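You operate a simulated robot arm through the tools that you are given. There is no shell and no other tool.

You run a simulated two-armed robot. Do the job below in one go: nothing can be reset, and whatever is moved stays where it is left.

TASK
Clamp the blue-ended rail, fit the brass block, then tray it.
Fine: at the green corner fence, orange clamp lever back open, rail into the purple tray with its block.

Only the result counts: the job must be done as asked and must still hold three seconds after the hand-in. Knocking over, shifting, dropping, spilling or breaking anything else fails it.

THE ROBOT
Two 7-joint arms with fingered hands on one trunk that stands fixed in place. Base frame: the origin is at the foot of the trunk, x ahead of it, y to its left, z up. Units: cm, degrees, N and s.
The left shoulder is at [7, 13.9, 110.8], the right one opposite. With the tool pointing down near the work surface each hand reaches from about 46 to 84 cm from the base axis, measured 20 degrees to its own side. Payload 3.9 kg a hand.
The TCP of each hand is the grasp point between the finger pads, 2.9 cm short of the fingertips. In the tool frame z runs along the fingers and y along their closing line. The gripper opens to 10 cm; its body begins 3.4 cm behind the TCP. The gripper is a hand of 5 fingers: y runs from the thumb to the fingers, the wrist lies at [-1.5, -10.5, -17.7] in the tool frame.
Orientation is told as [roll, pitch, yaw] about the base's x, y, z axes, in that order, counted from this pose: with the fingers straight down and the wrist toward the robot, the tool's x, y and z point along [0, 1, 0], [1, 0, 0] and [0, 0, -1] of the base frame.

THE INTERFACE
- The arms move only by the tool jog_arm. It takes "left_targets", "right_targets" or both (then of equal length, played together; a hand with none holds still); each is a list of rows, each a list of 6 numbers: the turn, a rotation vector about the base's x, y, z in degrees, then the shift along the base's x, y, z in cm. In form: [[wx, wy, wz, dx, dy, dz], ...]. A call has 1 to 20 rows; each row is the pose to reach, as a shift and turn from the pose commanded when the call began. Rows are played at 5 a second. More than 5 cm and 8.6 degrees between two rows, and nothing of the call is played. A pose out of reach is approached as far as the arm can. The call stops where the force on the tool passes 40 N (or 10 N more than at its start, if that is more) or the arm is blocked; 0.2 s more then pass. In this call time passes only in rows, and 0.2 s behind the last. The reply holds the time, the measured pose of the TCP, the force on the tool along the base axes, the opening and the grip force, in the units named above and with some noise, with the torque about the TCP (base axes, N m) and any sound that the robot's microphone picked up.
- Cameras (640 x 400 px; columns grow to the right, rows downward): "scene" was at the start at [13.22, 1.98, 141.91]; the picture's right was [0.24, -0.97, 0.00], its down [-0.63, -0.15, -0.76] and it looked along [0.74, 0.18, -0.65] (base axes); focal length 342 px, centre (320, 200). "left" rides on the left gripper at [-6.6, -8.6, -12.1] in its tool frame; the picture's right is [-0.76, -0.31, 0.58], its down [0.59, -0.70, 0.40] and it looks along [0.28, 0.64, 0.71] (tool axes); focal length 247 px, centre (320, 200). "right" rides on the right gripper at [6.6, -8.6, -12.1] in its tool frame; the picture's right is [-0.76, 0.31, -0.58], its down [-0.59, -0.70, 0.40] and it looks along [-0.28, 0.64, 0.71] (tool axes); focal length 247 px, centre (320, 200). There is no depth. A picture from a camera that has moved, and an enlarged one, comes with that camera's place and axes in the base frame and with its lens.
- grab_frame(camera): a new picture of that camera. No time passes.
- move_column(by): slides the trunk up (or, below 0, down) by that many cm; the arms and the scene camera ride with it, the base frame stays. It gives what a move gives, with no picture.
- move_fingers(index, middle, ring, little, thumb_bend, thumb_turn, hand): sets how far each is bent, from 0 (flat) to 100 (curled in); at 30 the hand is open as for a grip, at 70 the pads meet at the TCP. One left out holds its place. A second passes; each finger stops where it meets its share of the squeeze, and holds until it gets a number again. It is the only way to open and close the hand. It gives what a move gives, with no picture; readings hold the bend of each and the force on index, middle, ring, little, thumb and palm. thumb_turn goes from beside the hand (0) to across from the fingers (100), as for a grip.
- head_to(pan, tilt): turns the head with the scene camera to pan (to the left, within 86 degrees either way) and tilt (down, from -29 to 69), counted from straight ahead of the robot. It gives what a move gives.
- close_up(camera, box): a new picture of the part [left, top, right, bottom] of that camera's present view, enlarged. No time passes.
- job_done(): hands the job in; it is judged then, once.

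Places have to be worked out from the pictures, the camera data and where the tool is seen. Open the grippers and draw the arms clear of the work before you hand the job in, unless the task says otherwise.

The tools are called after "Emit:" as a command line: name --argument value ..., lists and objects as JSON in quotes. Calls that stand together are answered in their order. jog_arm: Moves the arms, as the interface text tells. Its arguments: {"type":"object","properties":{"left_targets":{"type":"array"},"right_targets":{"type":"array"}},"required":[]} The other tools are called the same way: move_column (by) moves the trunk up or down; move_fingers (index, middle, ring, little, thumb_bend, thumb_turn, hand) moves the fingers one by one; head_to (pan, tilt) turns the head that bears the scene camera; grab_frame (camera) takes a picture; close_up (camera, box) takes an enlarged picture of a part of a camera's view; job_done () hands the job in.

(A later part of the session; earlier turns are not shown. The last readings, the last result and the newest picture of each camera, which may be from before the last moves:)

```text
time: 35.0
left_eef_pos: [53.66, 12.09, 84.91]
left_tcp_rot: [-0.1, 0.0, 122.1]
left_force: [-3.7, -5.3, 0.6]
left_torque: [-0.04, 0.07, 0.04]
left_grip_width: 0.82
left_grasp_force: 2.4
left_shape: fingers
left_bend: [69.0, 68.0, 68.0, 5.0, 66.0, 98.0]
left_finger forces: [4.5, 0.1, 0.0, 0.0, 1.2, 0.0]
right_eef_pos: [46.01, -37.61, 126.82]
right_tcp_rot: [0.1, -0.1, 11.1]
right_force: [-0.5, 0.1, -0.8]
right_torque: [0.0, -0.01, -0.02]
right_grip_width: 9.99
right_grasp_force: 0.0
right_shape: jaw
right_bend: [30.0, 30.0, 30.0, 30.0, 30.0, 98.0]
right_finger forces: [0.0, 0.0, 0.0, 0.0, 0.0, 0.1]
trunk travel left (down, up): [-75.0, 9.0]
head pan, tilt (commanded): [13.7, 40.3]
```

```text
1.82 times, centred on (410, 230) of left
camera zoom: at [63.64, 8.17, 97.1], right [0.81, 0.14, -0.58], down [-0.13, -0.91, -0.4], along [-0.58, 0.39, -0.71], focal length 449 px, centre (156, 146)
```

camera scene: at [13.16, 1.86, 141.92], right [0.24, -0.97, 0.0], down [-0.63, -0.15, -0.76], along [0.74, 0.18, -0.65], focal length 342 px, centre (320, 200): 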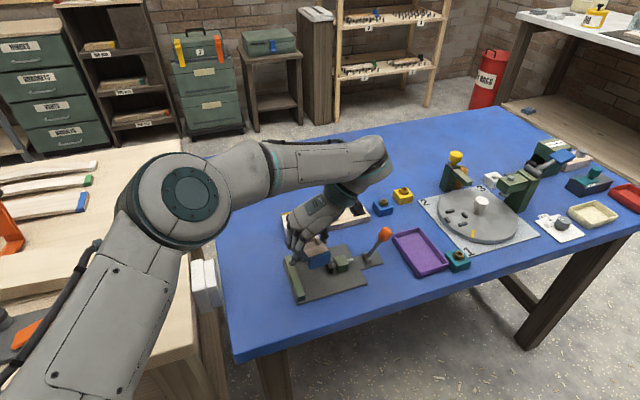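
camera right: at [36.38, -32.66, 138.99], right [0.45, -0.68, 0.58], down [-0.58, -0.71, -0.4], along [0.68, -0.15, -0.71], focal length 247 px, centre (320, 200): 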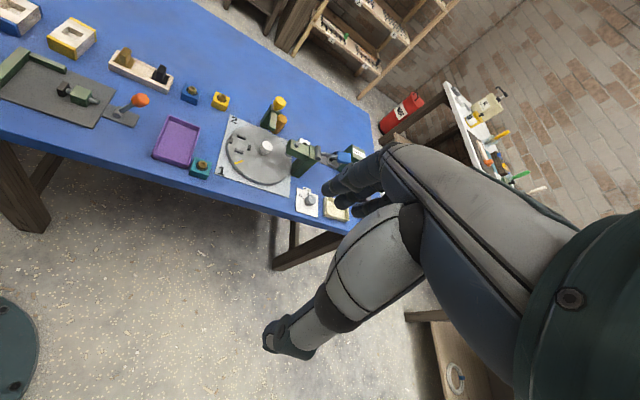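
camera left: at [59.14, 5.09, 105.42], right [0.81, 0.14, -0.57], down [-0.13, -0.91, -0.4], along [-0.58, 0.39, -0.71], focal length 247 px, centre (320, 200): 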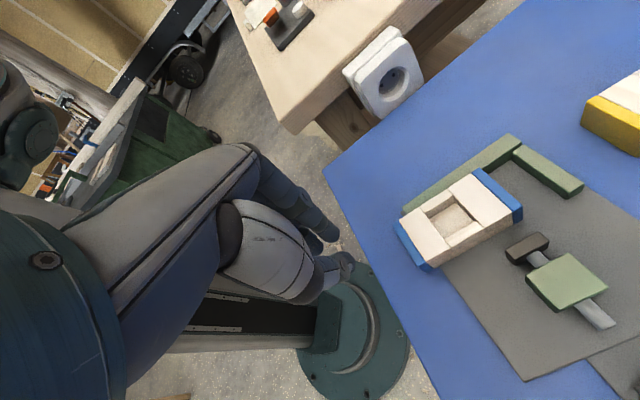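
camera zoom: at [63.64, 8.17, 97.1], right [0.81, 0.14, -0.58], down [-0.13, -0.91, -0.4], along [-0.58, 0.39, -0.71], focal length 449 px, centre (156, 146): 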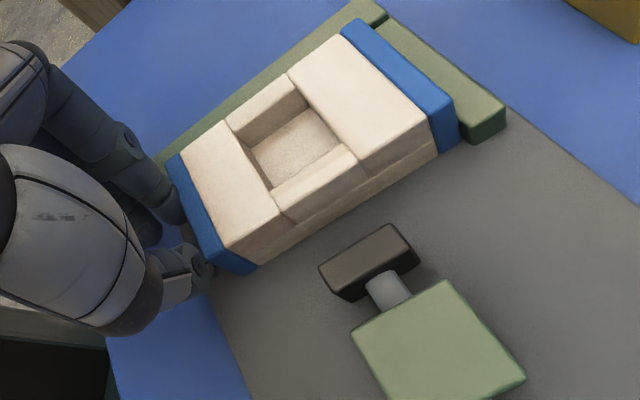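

Contact with the back fence (about 6 N), and the picture shows the rail's back end against it. I back off, rise, and move over toward the clamp lever (knob near (67, 0.6, 88)).

Emit:
jog_arm --left_targets '[[0, 0, 0, -0.6, -0.4, 0], [0, 0, 0, -1.27, -0.8, 0], [0, 0, 0, -1.27, -0.8, 4], [0, 0, 0, -1.27, -0.8, 8], [0, 0, 0, -1.27, -0.8, 12], [0, 0, 0, 2.0, -3.5, 12], [0, 0, 0, 5.5, -6.2, 12], [0, 0, 0, 9.4, -8.9, 12], [0, 0, 0, 13.4, -11.5, 12]]'

Emit:
move_fingers --hand "left" --index 46 --middle 46 --ring 46 --thumb_bend 46

Emit:
grab_frame --camera "scene"

Emit:
grab_frame --camera "left"

```text
time: 37.0
left_eef_pos: [60.19, 5.44, 96.76]
left_tcp_rot: [-0.2, 0.1, 121.8]
left_force: [-0.6, 0.2, 0.1]
left_torque: [0.01, -0.01, 0.0]
left_grip_width: 0.85
left_grasp_force: 0.1
left_shape: fingers
left_bend: [68.0, 68.0, 68.0, 5.0, 66.0, 98.0]
left_finger forces: [0.0, 0.1, 0.0, 0.0, 0.1, 0.1]
left hand out of reach, approached as far as the arm can: row 8, 9
right_eef_pos: [46.03, -37.52, 126.94]
right_tcp_rot: [0.0, 0.0, 11.1]
right_force: [0.7, -0.9, -0.2]
right_torque: [0.01, 0.03, 0.01]
right_grip_width: 9.97
right_grasp_force: 0.1
right_shape: jaw
right_bend: [30.0, 30.0, 30.0, 30.0, 30.0, 98.0]
right_finger forces: [0.0, 0.1, 0.1, 0.1, 0.0, 0.0]
trunk travel left (down, up): [-75.0, 9.0]
head pan, tilt (commanded): [13.7, 40.3]
```

```text
time: 38.0
left_eef_pos: [60.13, 5.36, 96.81]
left_tcp_rot: [-0.2, 0.0, 122.0]
left_force: [-0.4, -0.3, -0.5]
left_torque: [-0.02, -0.01, -0.01]
left_grip_width: 5.95
left_grasp_force: 0.1
left_shape: fingers
left_bend: [46.0, 46.0, 46.0, 5.0, 46.0, 98.0]
left_finger forces: [0.1, 0.0, 0.0, 0.0, 0.1, 0.0]
right_eef_pos: [46.07, -37.42, 126.88]
right_tcp_rot: [0.0, -0.1, 11.1]
right_force: [0.9, -0.7, -0.1]
right_torque: [0.0, 0.02, 0.0]
right_grip_width: 10.0
right_grasp_force: 0.0
right_shape: jaw
right_bend: [30.0, 30.0, 30.0, 30.0, 30.0, 98.0]
right_finger forces: [0.0, 0.0, 0.0, 0.1, 0.0, 0.1]
trunk travel left (down, up): [-75.0, 9.0]
head pan, tilt (commanded): [13.7, 40.3]
```

```text
taken
camera scene: at [13.21, 1.99, 141.91], right [0.24, -0.97, 0.0], down [-0.63, -0.15, -0.76], along [0.74, 0.18, -0.65], focal length 342 px, centre (320, 200)
```

scene: 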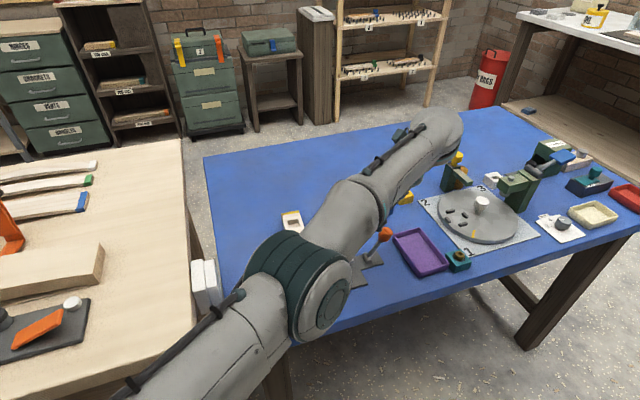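

```text
taken
camera left: at [70.1, 1.4, 109.01], right [0.81, 0.14, -0.57], down [-0.13, -0.91, -0.4], along [-0.58, 0.39, -0.72], focal length 247 px, centre (320, 200)
```

left: 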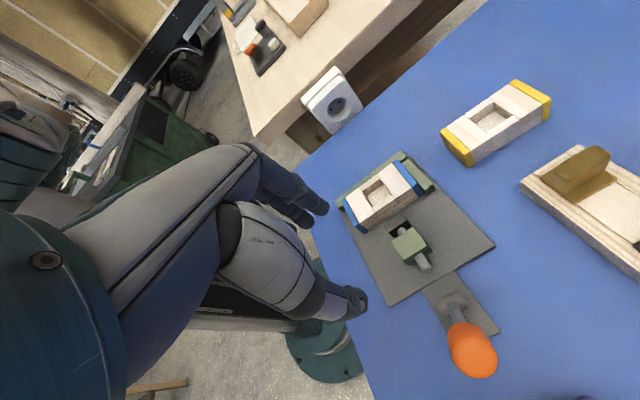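

The left arm at yaw 122° cannot reach the lever, but the right hand can straddle it at yaw −58°. From this camera the rail sits nicely in the corner; I park the left hand back to the left first.

Emit:
jog_arm --left_targets '[[0, 0, 0, -1, 4, 2.5], [0, 0, -7.5, -2, 8, 5], [0, 0, -15, -3, 12, 7.5], [0, 0, -22.5, -4, 16, 10], [0, 0, -30, -5.5, 18, 12], [0, 0, -37.5, -7, 19, 13], [0, 0, -45, -8.5, 20, 14], [0, 0, -52.5, -10, 20, 15], [0, 0, -60, -11.5, 20, 15], [0, 0, -67.5, -13, 20, 15], [0, 0, -75, -14, 20, 15], [0, 0, -82.5, -15, 20, 15], [0, 0, -90, -15, 20, 15]]'

Emit:
grab_frame --camera "scene"

Emit:
close_up --camera "scene" --box '[280, 220, 400, 305]'

```text
time: 40.8
left_eef_pos: [45.61, 25.25, 111.75]
left_tcp_rot: [-0.1, 0.0, 31.7]
left_force: [-0.6, -0.3, 0.4]
left_torque: [-0.03, 0.0, 0.0]
left_grip_width: 5.99
left_grasp_force: 0.0
left_shape: fingers
left_bend: [46.0, 46.0, 46.0, 5.0, 46.0, 98.0]
left_finger forces: [0.0, 0.0, 0.0, 0.0, 0.0, 0.0]
right_eef_pos: [46.02, -37.44, 126.83]
right_tcp_rot: [0.0, 0.1, 11.1]
right_force: [-0.7, 0.1, 0.4]
right_torque: [0.02, 0.01, 0.0]
right_grip_width: 9.98
right_grasp_force: 0.1
right_shape: jaw
right_bend: [30.0, 30.0, 30.0, 30.0, 30.0, 98.0]
right_finger forces: [0.0, 0.0, 0.0, 0.1, 0.0, 0.0]
trunk travel left (down, up): [-75.0, 9.0]
head pan, tilt (commanded): [13.7, 40.3]
```

```text
taken
camera scene: at [13.21, 2.03, 141.91], right [0.24, -0.97, 0.0], down [-0.63, -0.15, -0.76], along [0.74, 0.18, -0.65], focal length 342 px, centre (320, 200)
```

scene: 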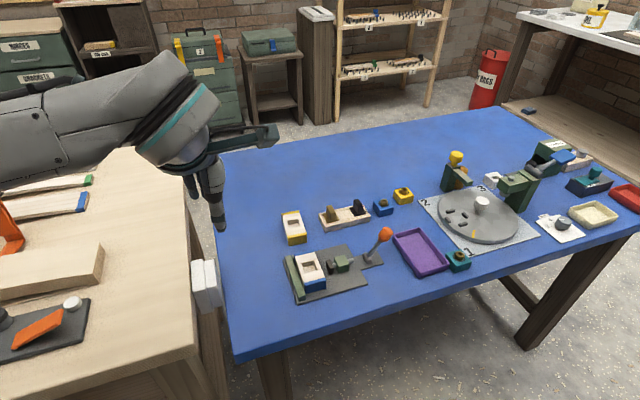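

```text
4.71 times, centred on (340, 262) of scene
camera zoom: at [13.21, 2.03, 141.91], right [0.24, -0.97, 0.0], down [-0.63, -0.15, -0.76], along [0.74, 0.18, -0.65], focal length 1608 px, centre (226, -94)
```

zoom: 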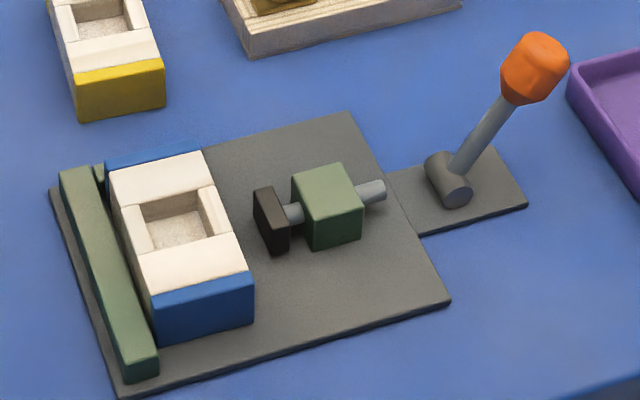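

Rail is well in the corner and nothing else has moved. I turn the right hand to yaw −58° in free air and narrow its opening to 6 cm.

Emit:
jog_arm --right_targets '[[0, 0, -7.7, 1, 1, 0], [0, 0, -15.4, 2, 2, 0], [0, 0, -23.1, 3, 3, 0], [0, 0, -30.8, 4, 4, 0], [0, 0, -38.5, 5, 5, 0], [0, 0, -46.2, 6, 6, 0], [0, 0, -53.9, 7, 7, 0], [0, 0, -61.6, 8, 8, 0], [0, 0, -69.1, 9, 9, 0]]'

Emit:
move_fingers --hand "right" --index 46 --middle 46 --ring 46 --little 46 --thumb_bend 46

```text
time: 42.8
left_eef_pos: [45.57, 25.47, 111.64]
left_tcp_rot: [-0.1, 0.1, 32.0]
left_force: [-0.2, -0.2, -0.8]
left_torque: [-0.05, 0.03, 0.01]
left_grip_width: 5.97
left_grasp_force: 0.0
left_shape: fingers
left_bend: [46.0, 46.0, 46.0, 5.0, 46.0, 98.0]
left_finger forces: [0.1, 0.0, 0.0, 0.0, 0.0, 0.0]
right_eef_pos: [58.07, -30.37, 129.49]
right_tcp_rot: [-0.2, -0.1, -58.1]
right_force: [-0.3, -0.8, 0.6]
right_torque: [-0.02, 0.02, -0.01]
right_grip_width: 9.98
right_grasp_force: 0.1
right_shape: jaw
right_bend: [30.0, 30.0, 30.0, 30.0, 30.0, 98.0]
right_finger forces: [0.1, 0.1, 0.0, 0.0, 0.1, 0.0]
right hand out of reach, approached as far as the arm can: row 8, 9
trunk travel left (down, up): [-75.0, 9.0]
head pan, tilt (commanded): [13.7, 40.3]
```

```text
time: 43.8
left_eef_pos: [45.56, 25.19, 111.71]
left_tcp_rot: [-0.1, 0.1, 32.0]
left_force: [0.5, -0.1, -1.0]
left_torque: [-0.01, 0.02, 0.0]
left_grip_width: 5.99
left_grasp_force: 0.0
left_shape: fingers
left_bend: [46.0, 46.0, 46.0, 5.0, 46.0, 98.0]
left_finger forces: [0.0, 0.1, 0.0, 0.0, 0.0, 0.1]
right_eef_pos: [57.96, -30.63, 129.47]
right_tcp_rot: [0.0, 0.0, -57.9]
right_force: [-0.3, 0.2, -0.6]
right_torque: [0.0, 0.02, -0.02]
right_grip_width: 6.07
right_grasp_force: 0.0
right_shape: fingers
right_bend: [46.0, 46.0, 46.0, 46.0, 46.0, 98.0]
right_finger forces: [0.0, 0.1, 0.1, 0.0, 0.1, 0.1]
trunk travel left (down, up): [-75.0, 9.0]
head pan, tilt (commanded): [13.7, 40.3]
```

The right hand is at yaw −58°. I bring it over the lever, to z≈108 first and then z≈98, well above the knob (top about 90.3).

Emit:
jog_arm --right_targets '[[0, 0, 0, 1.13, 3.89, -2.7], [0, 0, 0, 2.26, 7.78, -5.4], [0, 0, 0, 3.39, 11.67, -8.1], [0, 0, 0, 4.52, 15.56, -10.8], [0, 0, 0, 5.65, 19.45, -13.5], [0, 0, 0, 6.78, 23.34, -16.2], [0, 0, 0, 7.91, 27.2, -18.9], [0, 0, 0, 9.05, 31.1, -21.6], [0, 0, 0, 9.05, 31.1, -26.5], [0, 0, 0, 9.05, 31.1, -31.4]]'

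Emit:
grab_frame --camera "scene"

Emit:
grab_frame --camera "right"

```text
time: 46.0
left_eef_pos: [45.52, 25.15, 111.75]
left_tcp_rot: [-0.1, 0.1, 32.0]
left_force: [-0.5, 0.5, 0.2]
left_torque: [-0.04, 0.0, 0.02]
left_grip_width: 5.98
left_grasp_force: 0.2
left_shape: fingers
left_bend: [46.0, 46.0, 46.0, 5.0, 46.0, 98.0]
left_finger forces: [0.0, 0.1, 0.1, 0.0, 0.0, 0.0]
right_eef_pos: [65.43, -4.95, 104.02]
right_tcp_rot: [-1.6, -3.7, -51.0]
right_force: [-0.1, -0.2, 0.2]
right_torque: [0.02, 0.01, 0.0]
right_grip_width: 6.0
right_grasp_force: 0.0
right_shape: fingers
right_bend: [46.0, 46.0, 46.0, 46.0, 46.0, 98.0]
right_finger forces: [0.0, 0.0, 0.0, 0.0, 0.0, 0.0]
right hand out of reach, approached as far as the arm can: row 1, 2, 3, 4, 5, 6, 7, 8, 9, 10
trunk travel left (down, up): [-75.0, 9.0]
head pan, tilt (commanded): [13.7, 40.3]
```

```text
taken
camera scene: at [13.23, 1.89, 141.92], right [0.24, -0.97, 0.0], down [-0.63, -0.15, -0.76], along [0.74, 0.18, -0.65], focal length 342 px, centre (320, 200)
```

scene: 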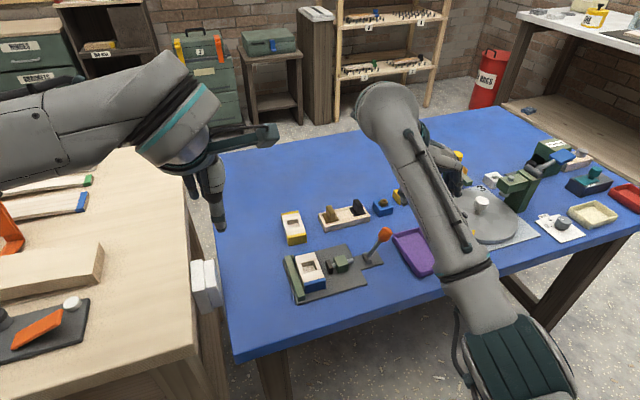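

```text
taken
camera right: at [65.0, 6.73, 115.43], right [-0.41, -0.67, 0.62], down [-0.89, 0.15, -0.43], along [0.2, -0.72, -0.66], focal length 247 px, centre (320, 200)
```

right: 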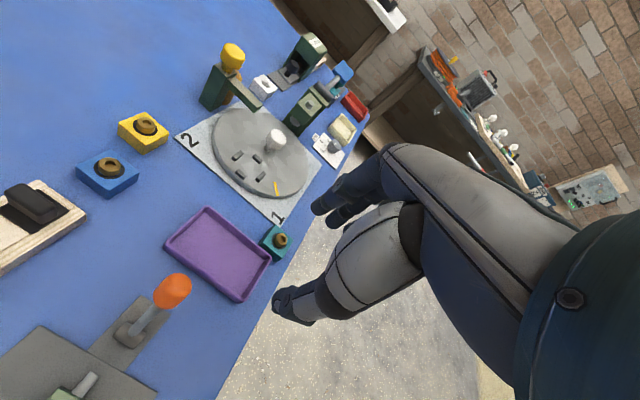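

The right arm stalled short of the target, slightly tilted. From this lower pose I try levelling and continuing to the lever in smaller steps.

Emit:
jog_arm --right_targets '[[0, 0, 0, -1, 1, 0], [0, 0, 0, -2, 2, 0], [0, 0, 0, -2, 4, 0]]'

```text
time: 46.8
left_eef_pos: [45.55, 25.43, 111.78]
left_tcp_rot: [-0.1, 0.1, 32.1]
left_force: [-0.3, 0.7, 0.7]
left_torque: [0.01, -0.01, 0.01]
left_grip_width: 5.97
left_grasp_force: 0.0
left_shape: fingers
left_bend: [46.0, 46.0, 46.0, 5.0, 46.0, 98.0]
left_finger forces: [0.0, 0.1, 0.1, 0.1, 0.1, 0.0]
right_eef_pos: [64.76, -1.7, 104.5]
right_tcp_rot: [-2.5, -4.4, -49.5]
right_force: [-0.1, -0.2, -1.2]
right_torque: [0.02, -0.01, 0.01]
right_grip_width: 6.03
right_grasp_force: 0.0
right_shape: fingers
right_bend: [46.0, 46.0, 46.0, 46.0, 46.0, 98.0]
right_finger forces: [0.0, 0.0, 0.0, 0.0, 0.1, 0.0]
right hand out of reach, approached as far as the arm can: row 1, 2, 3
trunk travel left (down, up): [-75.0, 9.0]
head pan, tilt (commanded): [13.7, 40.3]
```

It creeps but stays at a joint limit, so I back off toward a friendlier pose (mirror of where the left hand turned easily), level the hand at yaw −44°, and retry from there.

Emit:
jog_arm --right_targets '[[1.2, 0.2, 1.4, -1.7, -4.4, 0.2], [2.5, 0.5, 2.8, -3.4, -8.8, 0.4], [3.7, 0.7, 4.1, -5.2, -13.2, 0.6], [4.97, 0.96, 5.5, -7, -17.7, 1]]'

Emit:
jog_arm --right_targets '[[0, 0, 8, 0, 0, 0], [0, 0, 16, 0, 0, 0], [0, 0, 24, 0, 0, 0], [0, 0, 32, 0, 0, 0], [0, 0, 40, 0, 0, 0]]'

```text
time: 47.8
left_eef_pos: [45.37, 24.56, 112.08]
left_tcp_rot: [0.2, -0.4, 31.9]
left_force: [-0.5, -0.9, 0.6]
left_torque: [0.04, -0.02, 0.03]
left_grip_width: 6.0
left_grasp_force: 0.0
left_shape: fingers
left_bend: [46.0, 46.0, 46.0, 5.0, 46.0, 98.0]
left_finger forces: [0.0, 0.1, 0.0, 0.0, 0.1, 0.0]
right_eef_pos: [62.35, -20.34, 102.47]
right_tcp_rot: [1.1, 0.9, -45.3]
right_force: [-0.8, -1.3, -0.3]
right_torque: [0.07, 0.01, 0.03]
right_grip_width: 5.98
right_grasp_force: 0.0
right_shape: fingers
right_bend: [46.0, 46.0, 46.0, 46.0, 46.0, 98.0]
right_finger forces: [0.1, 0.1, 0.1, 0.1, 0.0, 0.0]
right hand out of reach, approached as far as the arm can: row 1, 2, 3, 4
trunk travel left (down, up): [-75.0, 9.0]
head pan, tilt (commanded): [13.7, 40.3]
```

```text
time: 49.0
left_eef_pos: [45.5, 25.32, 111.88]
left_tcp_rot: [-0.1, 0.1, 32.0]
left_force: [0.5, 0.4, -0.4]
left_torque: [0.0, 0.03, -0.01]
left_grip_width: 5.98
left_grasp_force: 0.2
left_shape: fingers
left_bend: [46.0, 46.0, 46.0, 5.0, 46.0, 98.0]
left_finger forces: [0.0, 0.0, 0.0, 0.0, 0.0, 0.1]
right_eef_pos: [62.77, -20.26, 103.11]
right_tcp_rot: [0.9, 0.6, -5.4]
right_force: [0.0, 0.2, 0.0]
right_torque: [0.0, -0.01, -0.02]
right_grip_width: 6.02
right_grasp_force: 0.1
right_shape: fingers
right_bend: [46.0, 46.0, 46.0, 46.0, 46.0, 98.0]
right_finger forces: [0.0, 0.0, 0.1, 0.0, 0.1, 0.0]
right hand out of reach, approached as far as the arm can: row 2, 3, 4
trunk travel left (down, up): [-75.0, 9.0]
head pan, tilt (commanded): [13.7, 40.3]
```

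The right hand is free again at (62.8, −20.3, 103), yaw −5°. I move it over the lever at this yaw first, still high, then turn.

Emit:
jog_arm --right_targets '[[0, 0, 0, 0.85, 4.2, 0], [0, 0, 0, 1.7, 8.4, 0], [0, 0, 0, 2.55, 12.6, 0], [0, 0, 0, 3.4, 16.8, 0], [0, 0, 0, 4.25, 20.9, 0]]'

Emit:
jog_arm --right_targets '[[0, 0, -7.5, 0, 0, 0], [0, 0, -15, 0, 0, 0], [0, 0, -22.5, 0, 0, 0], [0, 0, -30, 0, 0, 0], [0, 0, -37.5, 0, 0, 0], [0, 0, -45, 0, 0, 0], [0, 0, -52.5, 0, 0, 0]]'

Emit:
grab_frame --camera "scene"

```text
time: 50.2
left_eef_pos: [45.58, 25.36, 111.75]
left_tcp_rot: [-0.2, 0.1, 32.0]
left_force: [-1.0, 0.5, 0.7]
left_torque: [-0.01, 0.01, -0.02]
left_grip_width: 5.95
left_grasp_force: 0.1
left_shape: fingers
left_bend: [46.0, 46.0, 46.0, 5.0, 46.0, 98.0]
left_finger forces: [0.1, 0.0, 0.0, 0.0, 0.0, 0.0]
right_eef_pos: [66.39, 0.42, 103.48]
right_tcp_rot: [0.4, 0.8, -5.4]
right_force: [0.4, -0.1, 0.8]
right_torque: [-0.02, -0.03, -0.01]
right_grip_width: 6.01
right_grasp_force: 0.1
right_shape: fingers
right_bend: [46.0, 46.0, 46.0, 46.0, 46.0, 98.0]
right_finger forces: [0.0, 0.0, 0.0, 0.0, 0.0, 0.0]
right hand out of reach, approached as far as the arm can: row 5
trunk travel left (down, up): [-75.0, 9.0]
head pan, tilt (commanded): [13.7, 40.3]
```

```text
time: 51.8
left_eef_pos: [45.49, 25.14, 111.88]
left_tcp_rot: [0.0, 0.1, 32.0]
left_force: [0.9, 0.7, -0.5]
left_torque: [-0.01, 0.02, 0.0]
left_grip_width: 5.96
left_grasp_force: 0.0
left_shape: fingers
left_bend: [46.0, 46.0, 46.0, 5.0, 46.0, 98.0]
left_finger forces: [0.0, 0.1, 0.0, 0.0, 0.0, 0.1]
right_eef_pos: [65.44, -3.57, 105.16]
right_tcp_rot: [-2.1, -2.0, -49.8]
right_force: [-0.6, 0.0, 0.0]
right_torque: [0.01, 0.02, 0.01]
right_grip_width: 6.0
right_grasp_force: 0.1
right_shape: fingers
right_bend: [46.0, 46.0, 46.0, 46.0, 46.0, 98.0]
right_finger forces: [0.0, 0.0, 0.0, 0.0, 0.0, 0.0]
right hand out of reach, approached as far as the arm can: row 1, 2, 3, 4, 5, 6, 7
trunk travel left (down, up): [-75.0, 9.0]
head pan, tilt (commanded): [13.7, 40.3]
```

```text
taken
camera scene: at [13.24, 1.99, 141.91], right [0.24, -0.97, 0.0], down [-0.63, -0.15, -0.76], along [0.74, 0.18, -0.65], focal length 342 px, centre (320, 200)
```

scene: 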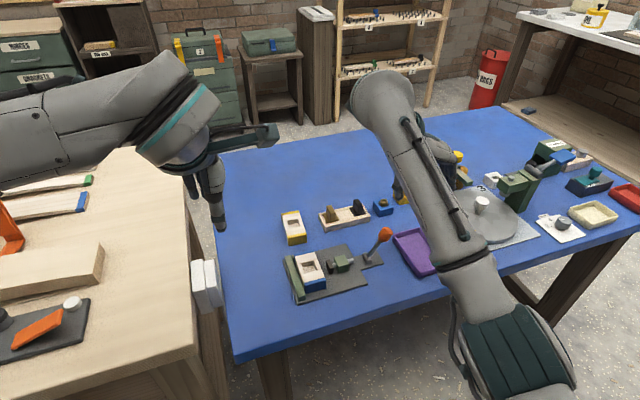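

The arms' reach shrinks when the hand is high relative to the shoulder, so I raise the trunk by 9 cm (hands rise along, all clear) and retry from there at a lower hand height.

Emit:
move_column --by 9

Emit:
jog_arm --right_targets '[[0, 0, 0, 0, -1, -4], [0, 0, 0, 0, -2, -8], [0, 0, 0, 0, -2, -12]]'

```text
time: 53.0
left_eef_pos: [45.5, 25.3, 120.71]
left_tcp_rot: [-0.1, 0.1, 32.0]
left_force: [-0.3, -1.4, -0.3]
left_torque: [-0.01, -0.01, 0.0]
left_grip_width: 5.96
left_grasp_force: 0.1
left_shape: fingers
left_bend: [46.0, 46.0, 46.0, 5.0, 46.0, 98.0]
left_finger forces: [0.0, 0.0, 0.1, 0.1, 0.0, 0.0]
right_eef_pos: [65.49, -3.53, 114.19]
right_tcp_rot: [-2.1, -2.0, -49.8]
right_force: [0.0, 0.0, -0.5]
right_torque: [-0.01, 0.01, 0.02]
right_grip_width: 5.98
right_grasp_force: 0.0
right_shape: fingers
right_bend: [46.0, 46.0, 46.0, 46.0, 46.0, 98.0]
right_finger forces: [0.1, 0.0, 0.1, 0.0, 0.0, 0.1]
trunk travel left (down, up): [-84.0, 0.0]
head pan, tilt (commanded): [13.7, 40.3]
```

```text
time: 53.9
left_eef_pos: [45.51, 25.15, 120.76]
left_tcp_rot: [-0.2, 0.0, 32.0]
left_force: [-0.7, 0.3, 1.0]
left_torque: [0.04, 0.01, 0.01]
left_grip_width: 5.97
left_grasp_force: 0.1
left_shape: fingers
left_bend: [46.0, 46.0, 46.0, 5.0, 46.0, 98.0]
left_finger forces: [0.0, 0.0, 0.0, 0.1, 0.0, 0.0]
right_eef_pos: [62.76, -6.75, 104.8]
right_tcp_rot: [-1.9, -2.0, -49.7]
right_force: [0.0, 0.3, 0.2]
right_torque: [0.02, -0.02, -0.02]
right_grip_width: 5.99
right_grasp_force: 0.1
right_shape: fingers
right_bend: [46.0, 46.0, 46.0, 46.0, 46.0, 98.0]
right_finger forces: [0.0, 0.0, 0.0, 0.0, 0.1, 0.1]
right hand out of reach, approached as far as the arm can: row 1, 2, 3
trunk travel left (down, up): [-84.0, 0.0]
head pan, tilt (commanded): [13.7, 40.3]
```

Both arms seem limited in how far their wrists can swing inward past the midline, so yaw −58° here is out for the right arm. Yaw +32° keeps the right wrist on its own side: from there the closed right hand can push the knob leftward with its index side. I turn it back that way step by step.

Emit:
jog_arm --right_targets '[[1.4, 0, 0, 0.3, -2.5, 0], [2.75, -0.16, 0, 0.6, -5.2, 0]]'

Emit:
jog_arm --right_targets '[[0, 0, 7.5, 0, 0, 0], [0, 0, 15, 0, 0, 0], [0, 0, 22.5, 0, 0, 0], [0, 0, 30, 0, 0, 0], [0, 0, 37.5, 0, 0, 0], [0, 0, 45, 0, 0, 0], [0, 0, 52.5, 0, 0, 0], [0, 0, 60, 0, 0, 0]]'

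Emit:
move_fingers --hand "right" --index 68 --middle 68 --ring 68 --little 68 --thumb_bend 66

```text
time: 54.5
left_eef_pos: [45.55, 25.16, 120.82]
left_tcp_rot: [0.1, 0.0, 31.9]
left_force: [0.2, -0.2, -0.2]
left_torque: [0.05, 0.04, 0.02]
left_grip_width: 5.97
left_grasp_force: 0.0
left_shape: fingers
left_bend: [46.0, 46.0, 46.0, 5.0, 46.0, 98.0]
left_finger forces: [0.0, 0.0, 0.1, 0.0, 0.0, 0.0]
right_eef_pos: [62.84, -12.06, 105.19]
right_tcp_rot: [-0.2, -0.2, -49.6]
right_force: [0.3, 0.8, 0.3]
right_torque: [0.04, -0.01, 0.0]
right_grip_width: 6.02
right_grasp_force: 0.0
right_shape: fingers
right_bend: [46.0, 46.0, 46.0, 46.0, 46.0, 98.0]
right_finger forces: [0.1, 0.0, 0.0, 0.0, 0.1, 0.0]
right hand out of reach, approached as far as the arm can: row 2
trunk travel left (down, up): [-84.0, 0.0]
head pan, tilt (commanded): [13.7, 40.3]
```

```text
time: 56.2
left_eef_pos: [45.6, 25.26, 120.87]
left_tcp_rot: [-0.2, 0.0, 32.0]
left_force: [-0.5, 0.4, 0.3]
left_torque: [-0.01, 0.01, -0.02]
left_grip_width: 5.98
left_grasp_force: 0.1
left_shape: fingers
left_bend: [46.0, 46.0, 46.0, 5.0, 46.0, 98.0]
left_finger forces: [0.1, 0.0, 0.0, 0.1, 0.1, 0.0]
right_eef_pos: [62.91, -12.07, 105.22]
right_tcp_rot: [-0.3, 0.1, 10.4]
right_force: [0.1, -0.1, -0.2]
right_torque: [0.04, 0.03, -0.03]
right_grip_width: 6.01
right_grasp_force: 0.0
right_shape: fingers
right_bend: [46.0, 46.0, 46.0, 46.0, 46.0, 98.0]
right_finger forces: [0.0, 0.0, 0.0, 0.1, 0.0, 0.1]
right hand out of reach, approached as far as the arm can: row 1, 2, 3, 4, 5, 6
trunk travel left (down, up): [-84.0, 0.0]
head pan, tilt (commanded): [13.7, 40.3]
```

```text
time: 57.2
left_eef_pos: [45.48, 25.19, 120.69]
left_tcp_rot: [-0.1, 0.1, 32.0]
left_force: [0.2, 0.2, 0.3]
left_torque: [-0.01, 0.03, -0.02]
left_grip_width: 5.99
left_grasp_force: 0.1
left_shape: fingers
left_bend: [46.0, 46.0, 46.0, 5.0, 46.0, 98.0]
left_finger forces: [0.0, 0.1, 0.1, 0.1, 0.1, 0.1]
right_eef_pos: [62.98, -12.08, 105.14]
right_tcp_rot: [-0.3, -0.1, 10.2]
right_force: [-0.2, 0.6, 0.0]
right_torque: [-0.01, 0.02, -0.01]
right_grip_width: 0.88
right_grasp_force: 0.1
right_shape: fingers
right_bend: [68.0, 68.0, 68.0, 68.0, 66.0, 98.0]
right_finger forces: [0.0, 0.1, 0.0, 0.0, 0.0, 0.0]
trunk travel left (down, up): [-84.0, 0.0]
head pan, tilt (commanded): [13.7, 40.3]
```

Now at yaw 10°, properly reached, with the fingers pinched. I move toward a spot right of the knob, turning to yaw 32°, still at z≈100.

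Emit:
jog_arm --right_targets '[[0, 0, 0, 1.6, 2.2, -1.2], [0, 0, 5, 3.2, 4.4, -2.4], [0, 0, 10, 4.9, 6.6, -3.6], [0, 0, 16, 6.6, 8.7, -5], [0, 0, 21.7, 6.6, 8.7, -5]]'

Emit:
grab_frame --camera "scene"

Emit:
grab_frame --camera "right"

```text
time: 58.5
left_eef_pos: [45.39, 25.19, 120.73]
left_tcp_rot: [0.0, 0.0, 32.0]
left_force: [0.1, 0.7, 0.1]
left_torque: [0.02, 0.0, 0.01]
left_grip_width: 5.98
left_grasp_force: 0.1
left_shape: fingers
left_bend: [46.0, 46.0, 46.0, 5.0, 46.0, 98.0]
left_finger forces: [0.0, 0.0, 0.1, 0.1, 0.0, 0.0]
right_eef_pos: [69.67, -3.39, 100.44]
right_tcp_rot: [-0.2, -0.1, 32.0]
right_force: [-0.4, 0.3, -0.3]
right_torque: [0.02, 0.05, 0.0]
right_grip_width: 0.91
right_grasp_force: 0.0
right_shape: fingers
right_bend: [68.0, 68.0, 68.0, 68.0, 66.0, 98.0]
right_finger forces: [0.0, 0.1, 0.1, 0.0, 0.1, 0.0]
trunk travel left (down, up): [-84.0, 0.0]
head pan, tilt (commanded): [13.7, 40.3]
```

```text
taken
camera scene: at [13.17, 1.86, 150.92], right [0.24, -0.97, 0.0], down [-0.63, -0.15, -0.76], along [0.74, 0.18, -0.65], focal length 342 px, centre (320, 200)
```

scene: 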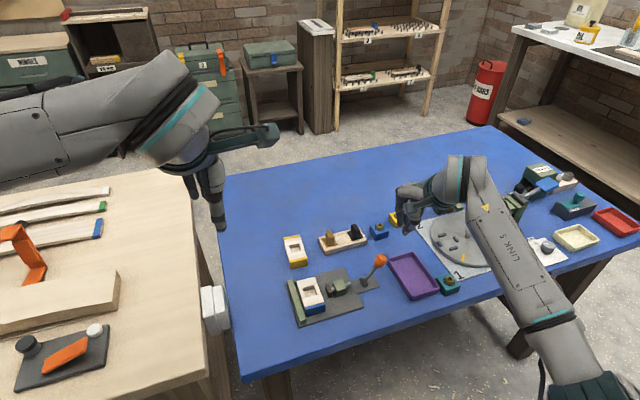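

```text
taken
camera right: at [58.86, -2.35, 112.46], right [0.66, -0.48, 0.58], down [-0.28, -0.87, -0.4], along [0.7, 0.1, -0.71], focal length 247 px, centre (320, 200)
```

right: 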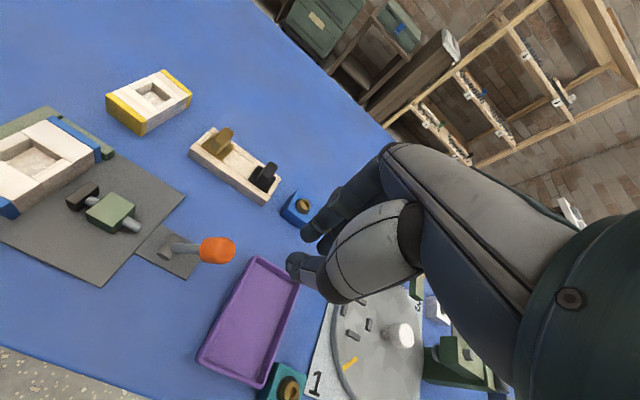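

The right arm reaches this pose cleanly; the knob by this camera is near (67.5, 0.6, 88), as expected. I lower the pinched hand to TCP z≈89.3, just right of the knob and above the tray's rim.

Emit:
jog_arm --right_targets '[[0, 0, 0, 0, 0, -3.7], [0, 0, 0, 0, 0, -7.4], [0, 0, 0, 0, 0, -11.1]]'

Emit:
close_up --camera "scene" --box '[320, 210, 460, 310]'

Emit:
grab_frame --camera "right"

```text
time: 59.2
left_eef_pos: [45.63, 25.18, 120.74]
left_tcp_rot: [-0.1, 0.2, 32.1]
left_force: [0.9, 0.5, -0.8]
left_torque: [-0.01, -0.04, -0.01]
left_grip_width: 6.0
left_grasp_force: 0.1
left_shape: fingers
left_bend: [46.0, 46.0, 46.0, 5.0, 46.0, 98.0]
left_finger forces: [0.0, 0.0, 0.0, 0.1, 0.0, 0.0]
right_eef_pos: [69.86, -3.36, 89.09]
right_tcp_rot: [-0.2, 0.1, 31.8]
right_force: [0.2, -1.1, 1.3]
right_torque: [-0.01, -0.02, 0.01]
right_grip_width: 0.89
right_grasp_force: 0.0
right_shape: fingers
right_bend: [68.0, 68.0, 68.0, 68.0, 66.0, 98.0]
right_finger forces: [0.0, 0.0, 0.0, 0.0, 0.1, 0.0]
trunk travel left (down, up): [-84.0, 0.0]
head pan, tilt (commanded): [13.7, 40.3]
```

```text
4.00 times, centred on (390, 260) of scene
camera zoom: at [13.29, 2.04, 150.91], right [0.24, -0.97, 0.0], down [-0.63, -0.15, -0.76], along [0.74, 0.18, -0.65], focal length 1367 px, centre (40, -40)
```

zoom: 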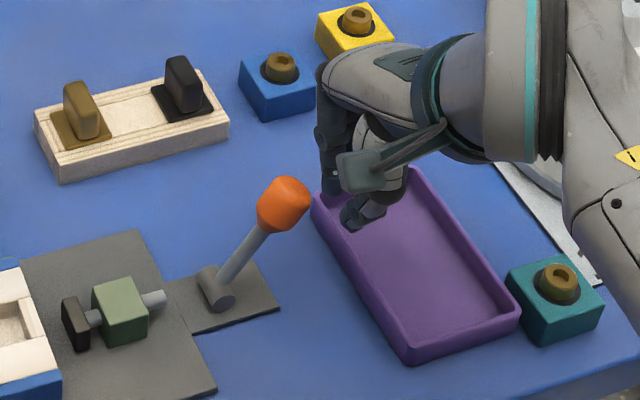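

```text
taken
camera right: at [59.03, -2.26, 101.18], right [0.66, -0.48, 0.58], down [-0.28, -0.87, -0.4], along [0.7, 0.1, -0.71], focal length 247 px, centre (320, 200)
```

right: 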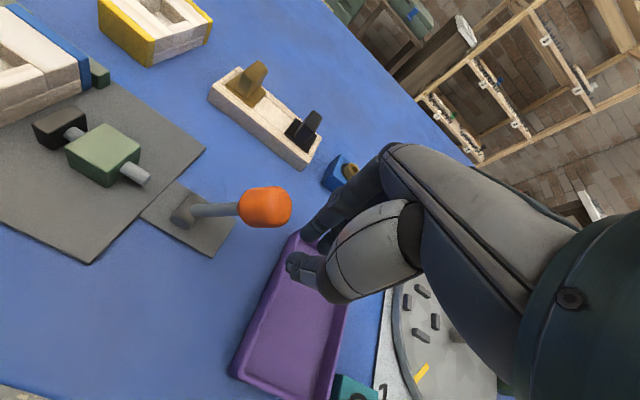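

The pinched fingertips are level with the knob and in line with it. I push slowly to the left (direction (−0.53, 0.848)) for 3.5 cm and see how the lever reacts.

Emit:
jog_arm --right_targets '[[0, 0, 0, -0.27, 0.42, 0], [0, 0, 0, -0.53, 0.85, 0], [0, 0, 0, -0.8, 1.27, 0], [0, 0, 0, -1.06, 1.7, 0], [0, 0, 0, -1.33, 2.12, 0], [0, 0, 0, -1.59, 2.54, 0], [0, 0, 0, -1.86, 2.97, 0]]'

Emit:
close_up --camera "scene" --box '[290, 220, 430, 310]'

Emit:
grab_frame --camera "right"

```text
time: 60.9
left_eef_pos: [45.51, 25.36, 120.79]
left_tcp_rot: [-0.1, 0.0, 32.0]
left_force: [-0.6, 0.0, 0.1]
left_torque: [0.0, 0.0, -0.02]
left_grip_width: 5.97
left_grasp_force: 0.0
left_shape: fingers
left_bend: [46.0, 46.0, 46.0, 5.0, 46.0, 98.0]
left_finger forces: [0.1, 0.0, 0.1, 0.0, 0.0, 0.1]
right_eef_pos: [67.77, -0.44, 89.24]
right_tcp_rot: [-0.2, 0.0, 31.9]
right_force: [2.4, -1.0, 1.8]
right_torque: [0.01, -0.04, -0.07]
right_grip_width: 0.97
right_grasp_force: 1.2
right_shape: fingers
right_bend: [67.0, 68.0, 68.0, 68.0, 66.0, 98.0]
right_finger forces: [2.0, 0.1, 0.0, 0.0, 0.1, 0.1]
trunk travel left (down, up): [-84.0, 0.0]
head pan, tilt (commanded): [13.7, 40.3]
```

```text
4.44 times, centred on (360, 265) of scene
camera zoom: at [13.25, 2.0, 150.9], right [0.24, -0.97, 0.0], down [-0.63, -0.15, -0.76], along [0.74, 0.18, -0.65], focal length 1519 px, centre (142, -89)
```

zoom: 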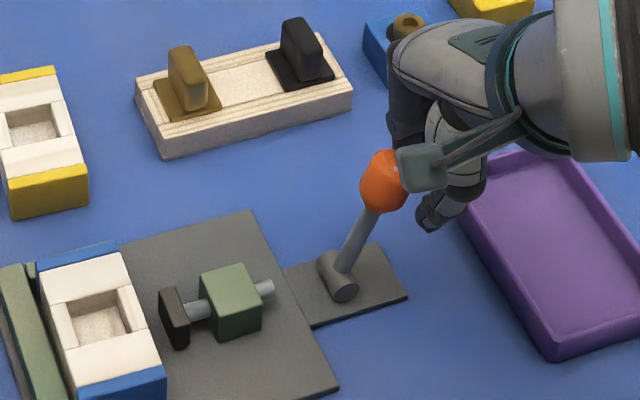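

```text
taken
camera right: at [56.98, 0.71, 101.28], right [0.66, -0.48, 0.58], down [-0.28, -0.87, -0.4], along [0.69, 0.1, -0.71], focal length 247 px, centre (320, 200)
```

right: 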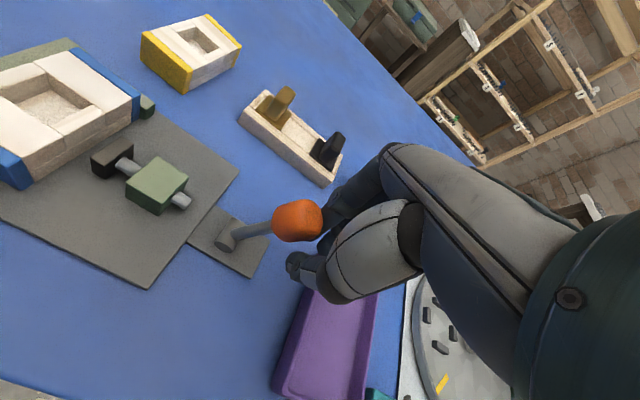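

The lever swings with only about 2–3 N. I keep pushing left another 3.5 cm.

Emit:
jog_arm --right_targets '[[0, 0, 0, -0.27, 0.42, 0], [0, 0, 0, -0.53, 0.85, 0], [0, 0, 0, -0.8, 1.27, 0], [0, 0, 0, -1.06, 1.7, 0], [0, 0, 0, -1.33, 2.12, 0], [0, 0, 0, -1.59, 2.54, 0], [0, 0, 0, -1.86, 2.97, 0]]'

Emit:
close_up --camera "scene" --box '[290, 220, 430, 310]'

Emit:
grab_frame --camera "right"

```text
time: 62.5
left_eef_pos: [45.47, 25.29, 120.75]
left_tcp_rot: [-0.1, -0.1, 32.0]
left_force: [0.0, -0.4, -0.5]
left_torque: [0.01, 0.04, 0.04]
left_grip_width: 5.98
left_grasp_force: 0.0
left_shape: fingers
left_bend: [46.0, 46.0, 46.0, 5.0, 46.0, 98.0]
left_finger forces: [0.0, 0.1, 0.1, 0.1, 0.1, 0.0]
right_eef_pos: [65.96, 2.67, 89.12]
right_tcp_rot: [-0.1, 0.0, 32.0]
right_force: [0.0, -0.4, -1.0]
right_torque: [0.01, 0.03, 0.0]
right_grip_width: 0.91
right_grasp_force: 0.0
right_shape: fingers
right_bend: [68.0, 68.0, 68.0, 68.0, 66.0, 98.0]
right_finger forces: [0.1, 0.0, 0.1, 0.0, 0.0, 0.1]
trunk travel left (down, up): [-84.0, 0.0]
head pan, tilt (commanded): [13.7, 40.3]
```

```text
4.44 times, centred on (360, 265) of scene
camera zoom: at [13.22, 2.01, 150.91], right [0.24, -0.97, 0.0], down [-0.63, -0.15, -0.76], along [0.74, 0.18, -0.65], focal length 1519 px, centre (142, -89)
```

zoom: 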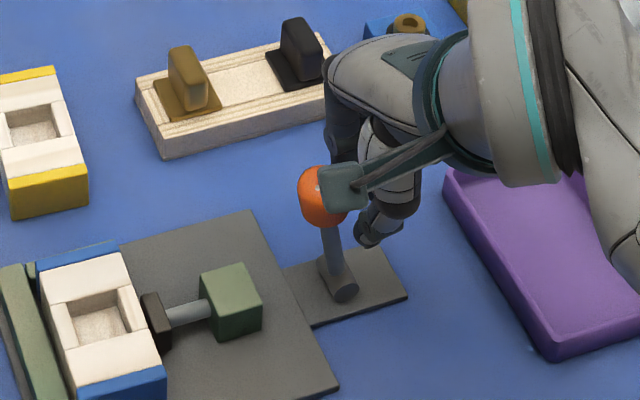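

```text
taken
camera right: at [55.12, 3.75, 101.33], right [0.66, -0.48, 0.58], down [-0.28, -0.87, -0.4], along [0.69, 0.1, -0.71], focal length 247 px, centre (320, 200)
```

right: 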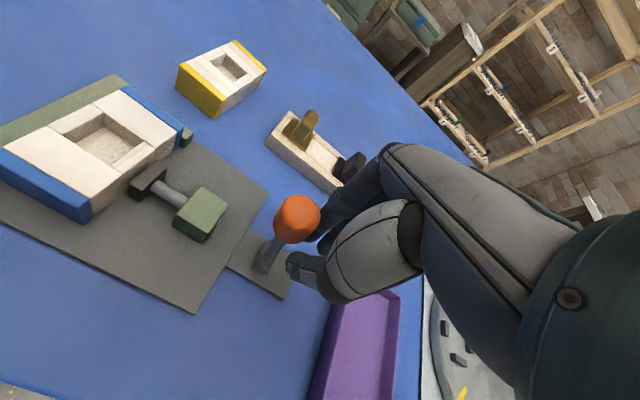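

The plunger has run out and the black pad now presses the rail's side; the lever snapped just past vertical. I nudge a little further to confirm it is at its closed stop.

Emit:
jog_arm --right_targets '[[0, 0, 0, -0.13, 0.21, 0], [0, 0, 0, -0.27, 0.42, 0], [0, 0, 0, -0.4, 0.64, 0], [0, 0, 0, -0.53, 0.85, 0]]'

Emit:
close_up --camera "scene" --box '[290, 220, 430, 310]'

```text
time: 63.5
left_eef_pos: [45.54, 25.28, 120.83]
left_tcp_rot: [-0.1, 0.0, 32.0]
left_force: [-0.1, -0.6, -0.3]
left_torque: [0.02, 0.01, -0.01]
left_grip_width: 5.99
left_grasp_force: 0.1
left_shape: fingers
left_bend: [46.0, 46.0, 46.0, 5.0, 46.0, 98.0]
left_finger forces: [0.0, 0.0, 0.0, 0.0, 0.0, 0.1]
right_eef_pos: [65.51, 3.43, 89.24]
right_tcp_rot: [-0.2, 0.0, 31.9]
right_force: [0.2, 0.0, -0.3]
right_torque: [-0.01, -0.02, -0.04]
right_grip_width: 0.88
right_grasp_force: 0.1
right_shape: fingers
right_bend: [68.0, 68.0, 68.0, 68.0, 66.0, 98.0]
right_finger forces: [0.1, 0.0, 0.1, 0.1, 0.1, 0.0]
trunk travel left (down, up): [-84.0, 0.0]
head pan, tilt (commanded): [13.7, 40.3]
```

```text
4.44 times, centred on (360, 265) of scene
camera zoom: at [13.22, 2.0, 150.91], right [0.24, -0.97, 0.0], down [-0.63, -0.15, -0.76], along [0.74, 0.18, -0.65], focal length 1519 px, centre (142, -89)
```

zoom: 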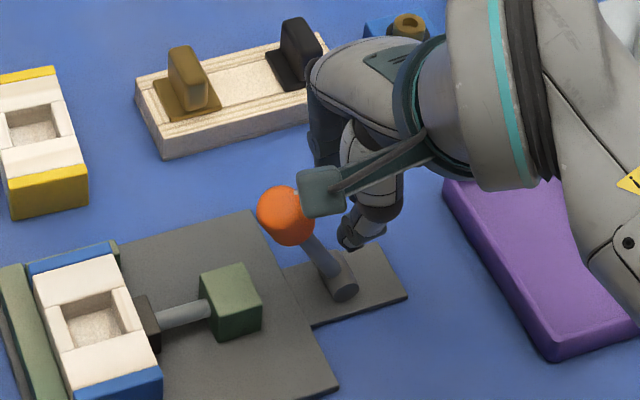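

The lever now leans left and the pad has pushed the rail flush against the long fence. I check once more with a gentle further push whether it is against its stop.

Emit:
jog_arm --right_targets '[[0, 0, 0, -0.13, 0.21, 0], [0, 0, 0, -0.27, 0.42, 0], [0, 0, 0, -0.4, 0.64, 0], [0, 0, 0, -0.53, 0.85, 0]]'

Emit:
close_up --camera "scene" --box '[290, 220, 430, 310]'

Emit:
grab_frame --camera "right"

```text
time: 64.5
left_eef_pos: [45.48, 25.25, 120.75]
left_tcp_rot: [-0.1, 0.1, 32.1]
left_force: [-0.5, 0.4, 0.4]
left_torque: [0.0, 0.0, -0.01]
left_grip_width: 6.0
left_grasp_force: 0.1
left_shape: fingers
left_bend: [46.0, 46.0, 46.0, 5.0, 46.0, 98.0]
left_finger forces: [0.0, 0.0, 0.0, 0.1, 0.0, 0.0]
right_eef_pos: [64.77, 4.39, 89.2]
right_tcp_rot: [-0.1, 0.0, 31.8]
right_force: [0.2, -1.0, 0.0]
right_torque: [-0.02, -0.02, 0.03]
right_grip_width: 0.89
right_grasp_force: 0.1
right_shape: fingers
right_bend: [68.0, 68.0, 68.0, 68.0, 66.0, 98.0]
right_finger forces: [1.1, 0.0, 0.0, 0.0, 0.0, 0.0]
trunk travel left (down, up): [-84.0, 0.0]
head pan, tilt (commanded): [13.7, 40.3]
```

```text
4.44 times, centred on (360, 265) of scene
camera zoom: at [13.24, 1.97, 150.91], right [0.24, -0.97, 0.0], down [-0.63, -0.15, -0.76], along [0.74, 0.18, -0.65], focal length 1519 px, centre (142, -89)
```

zoom: 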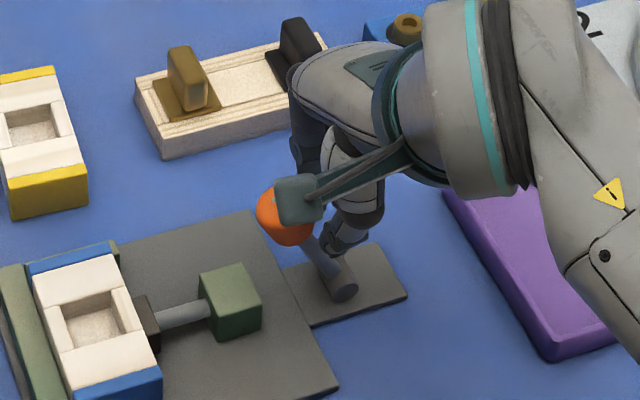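

```text
taken
camera right: at [54.05, 5.39, 101.35], right [0.66, -0.48, 0.58], down [-0.28, -0.87, -0.4], along [0.7, 0.1, -0.71], focal length 247 px, centre (320, 200)
```

right: 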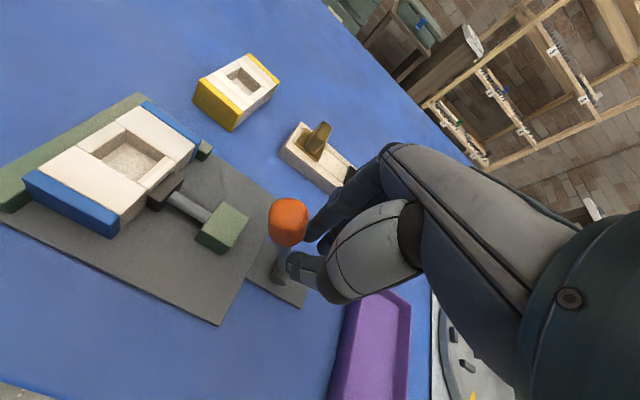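

The knob did not move further and the index just touched it, so the lever is at its closed stop with the rail clamped. I withdraw the right hand to its own side.

Emit:
jog_arm --right_targets '[[0, 0, 0, 1.06, -1.7, 0], [0, 0, 0, 2.1, -3.4, 0], [0, 0, 0, 2.1, -3.4, 4.5], [0, 0, 0, 2.1, -3.4, 9], [0, 0, -5, 1, -7.5, 11], [0, 0, -10, 0, -12, 12], [0, 0, -15, -2, -16.5, 13], [0, 0, -20, -4, -21, 14], [0, 0, -20, -7, -25, 15], [0, 0, -20, -10, -29, 16]]'

Emit:
grab_frame --camera "scene"

Emit:
close_up --camera "scene" --box '[280, 215, 400, 330]'

Emit:
close_up --camera "scene" --box '[310, 210, 380, 255]'

```text
refused: row 7 steps farther than a row can; nothing moved
```

```text
taken
camera scene: at [13.24, 1.97, 150.91], right [0.24, -0.97, 0.0], down [-0.63, -0.15, -0.76], along [0.74, 0.18, -0.65], focal length 342 px, centre (320, 200)
```

scene: 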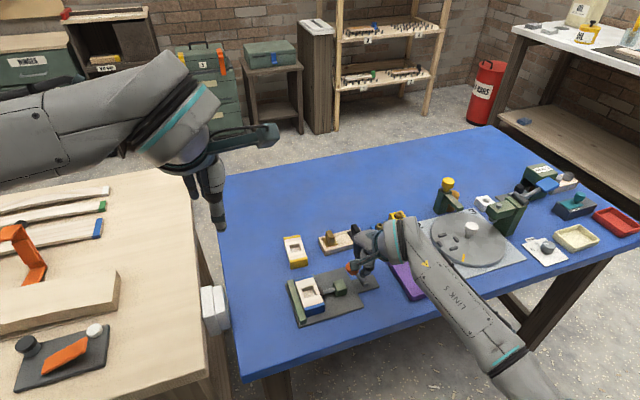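

```text
3.48 times, centred on (340, 272) of scene
camera zoom: at [13.24, 1.97, 150.91], right [0.24, -0.97, 0.0], down [-0.63, -0.15, -0.76], along [0.74, 0.18, -0.65], focal length 1189 px, centre (250, -52)
```

zoom: 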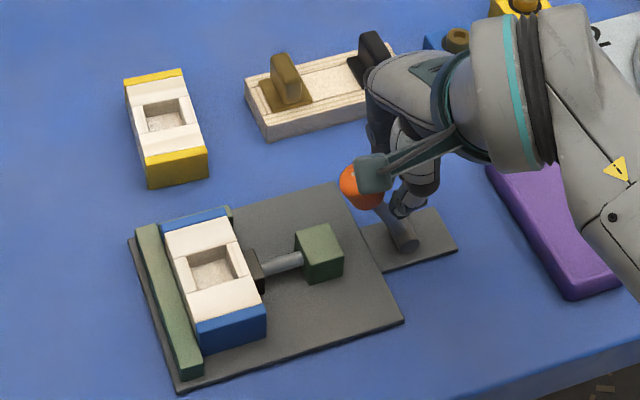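

```text
8.89 times, centred on (345, 232) of scene
camera zoom: at [13.24, 1.97, 150.91], right [0.24, -0.97, 0.0], down [-0.63, -0.15, -0.76], along [0.74, 0.18, -0.65], focal length 3038 px, centre (98, -89)
```

zoom: 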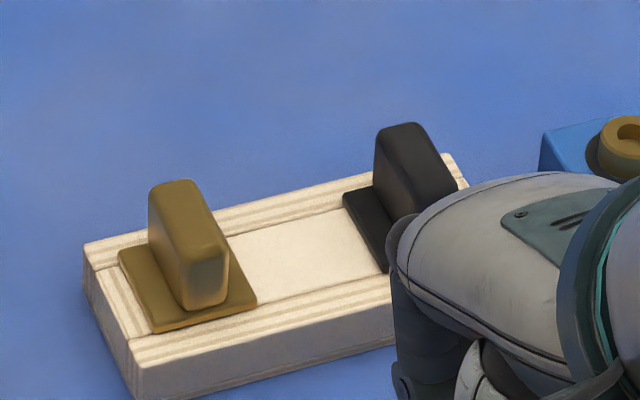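

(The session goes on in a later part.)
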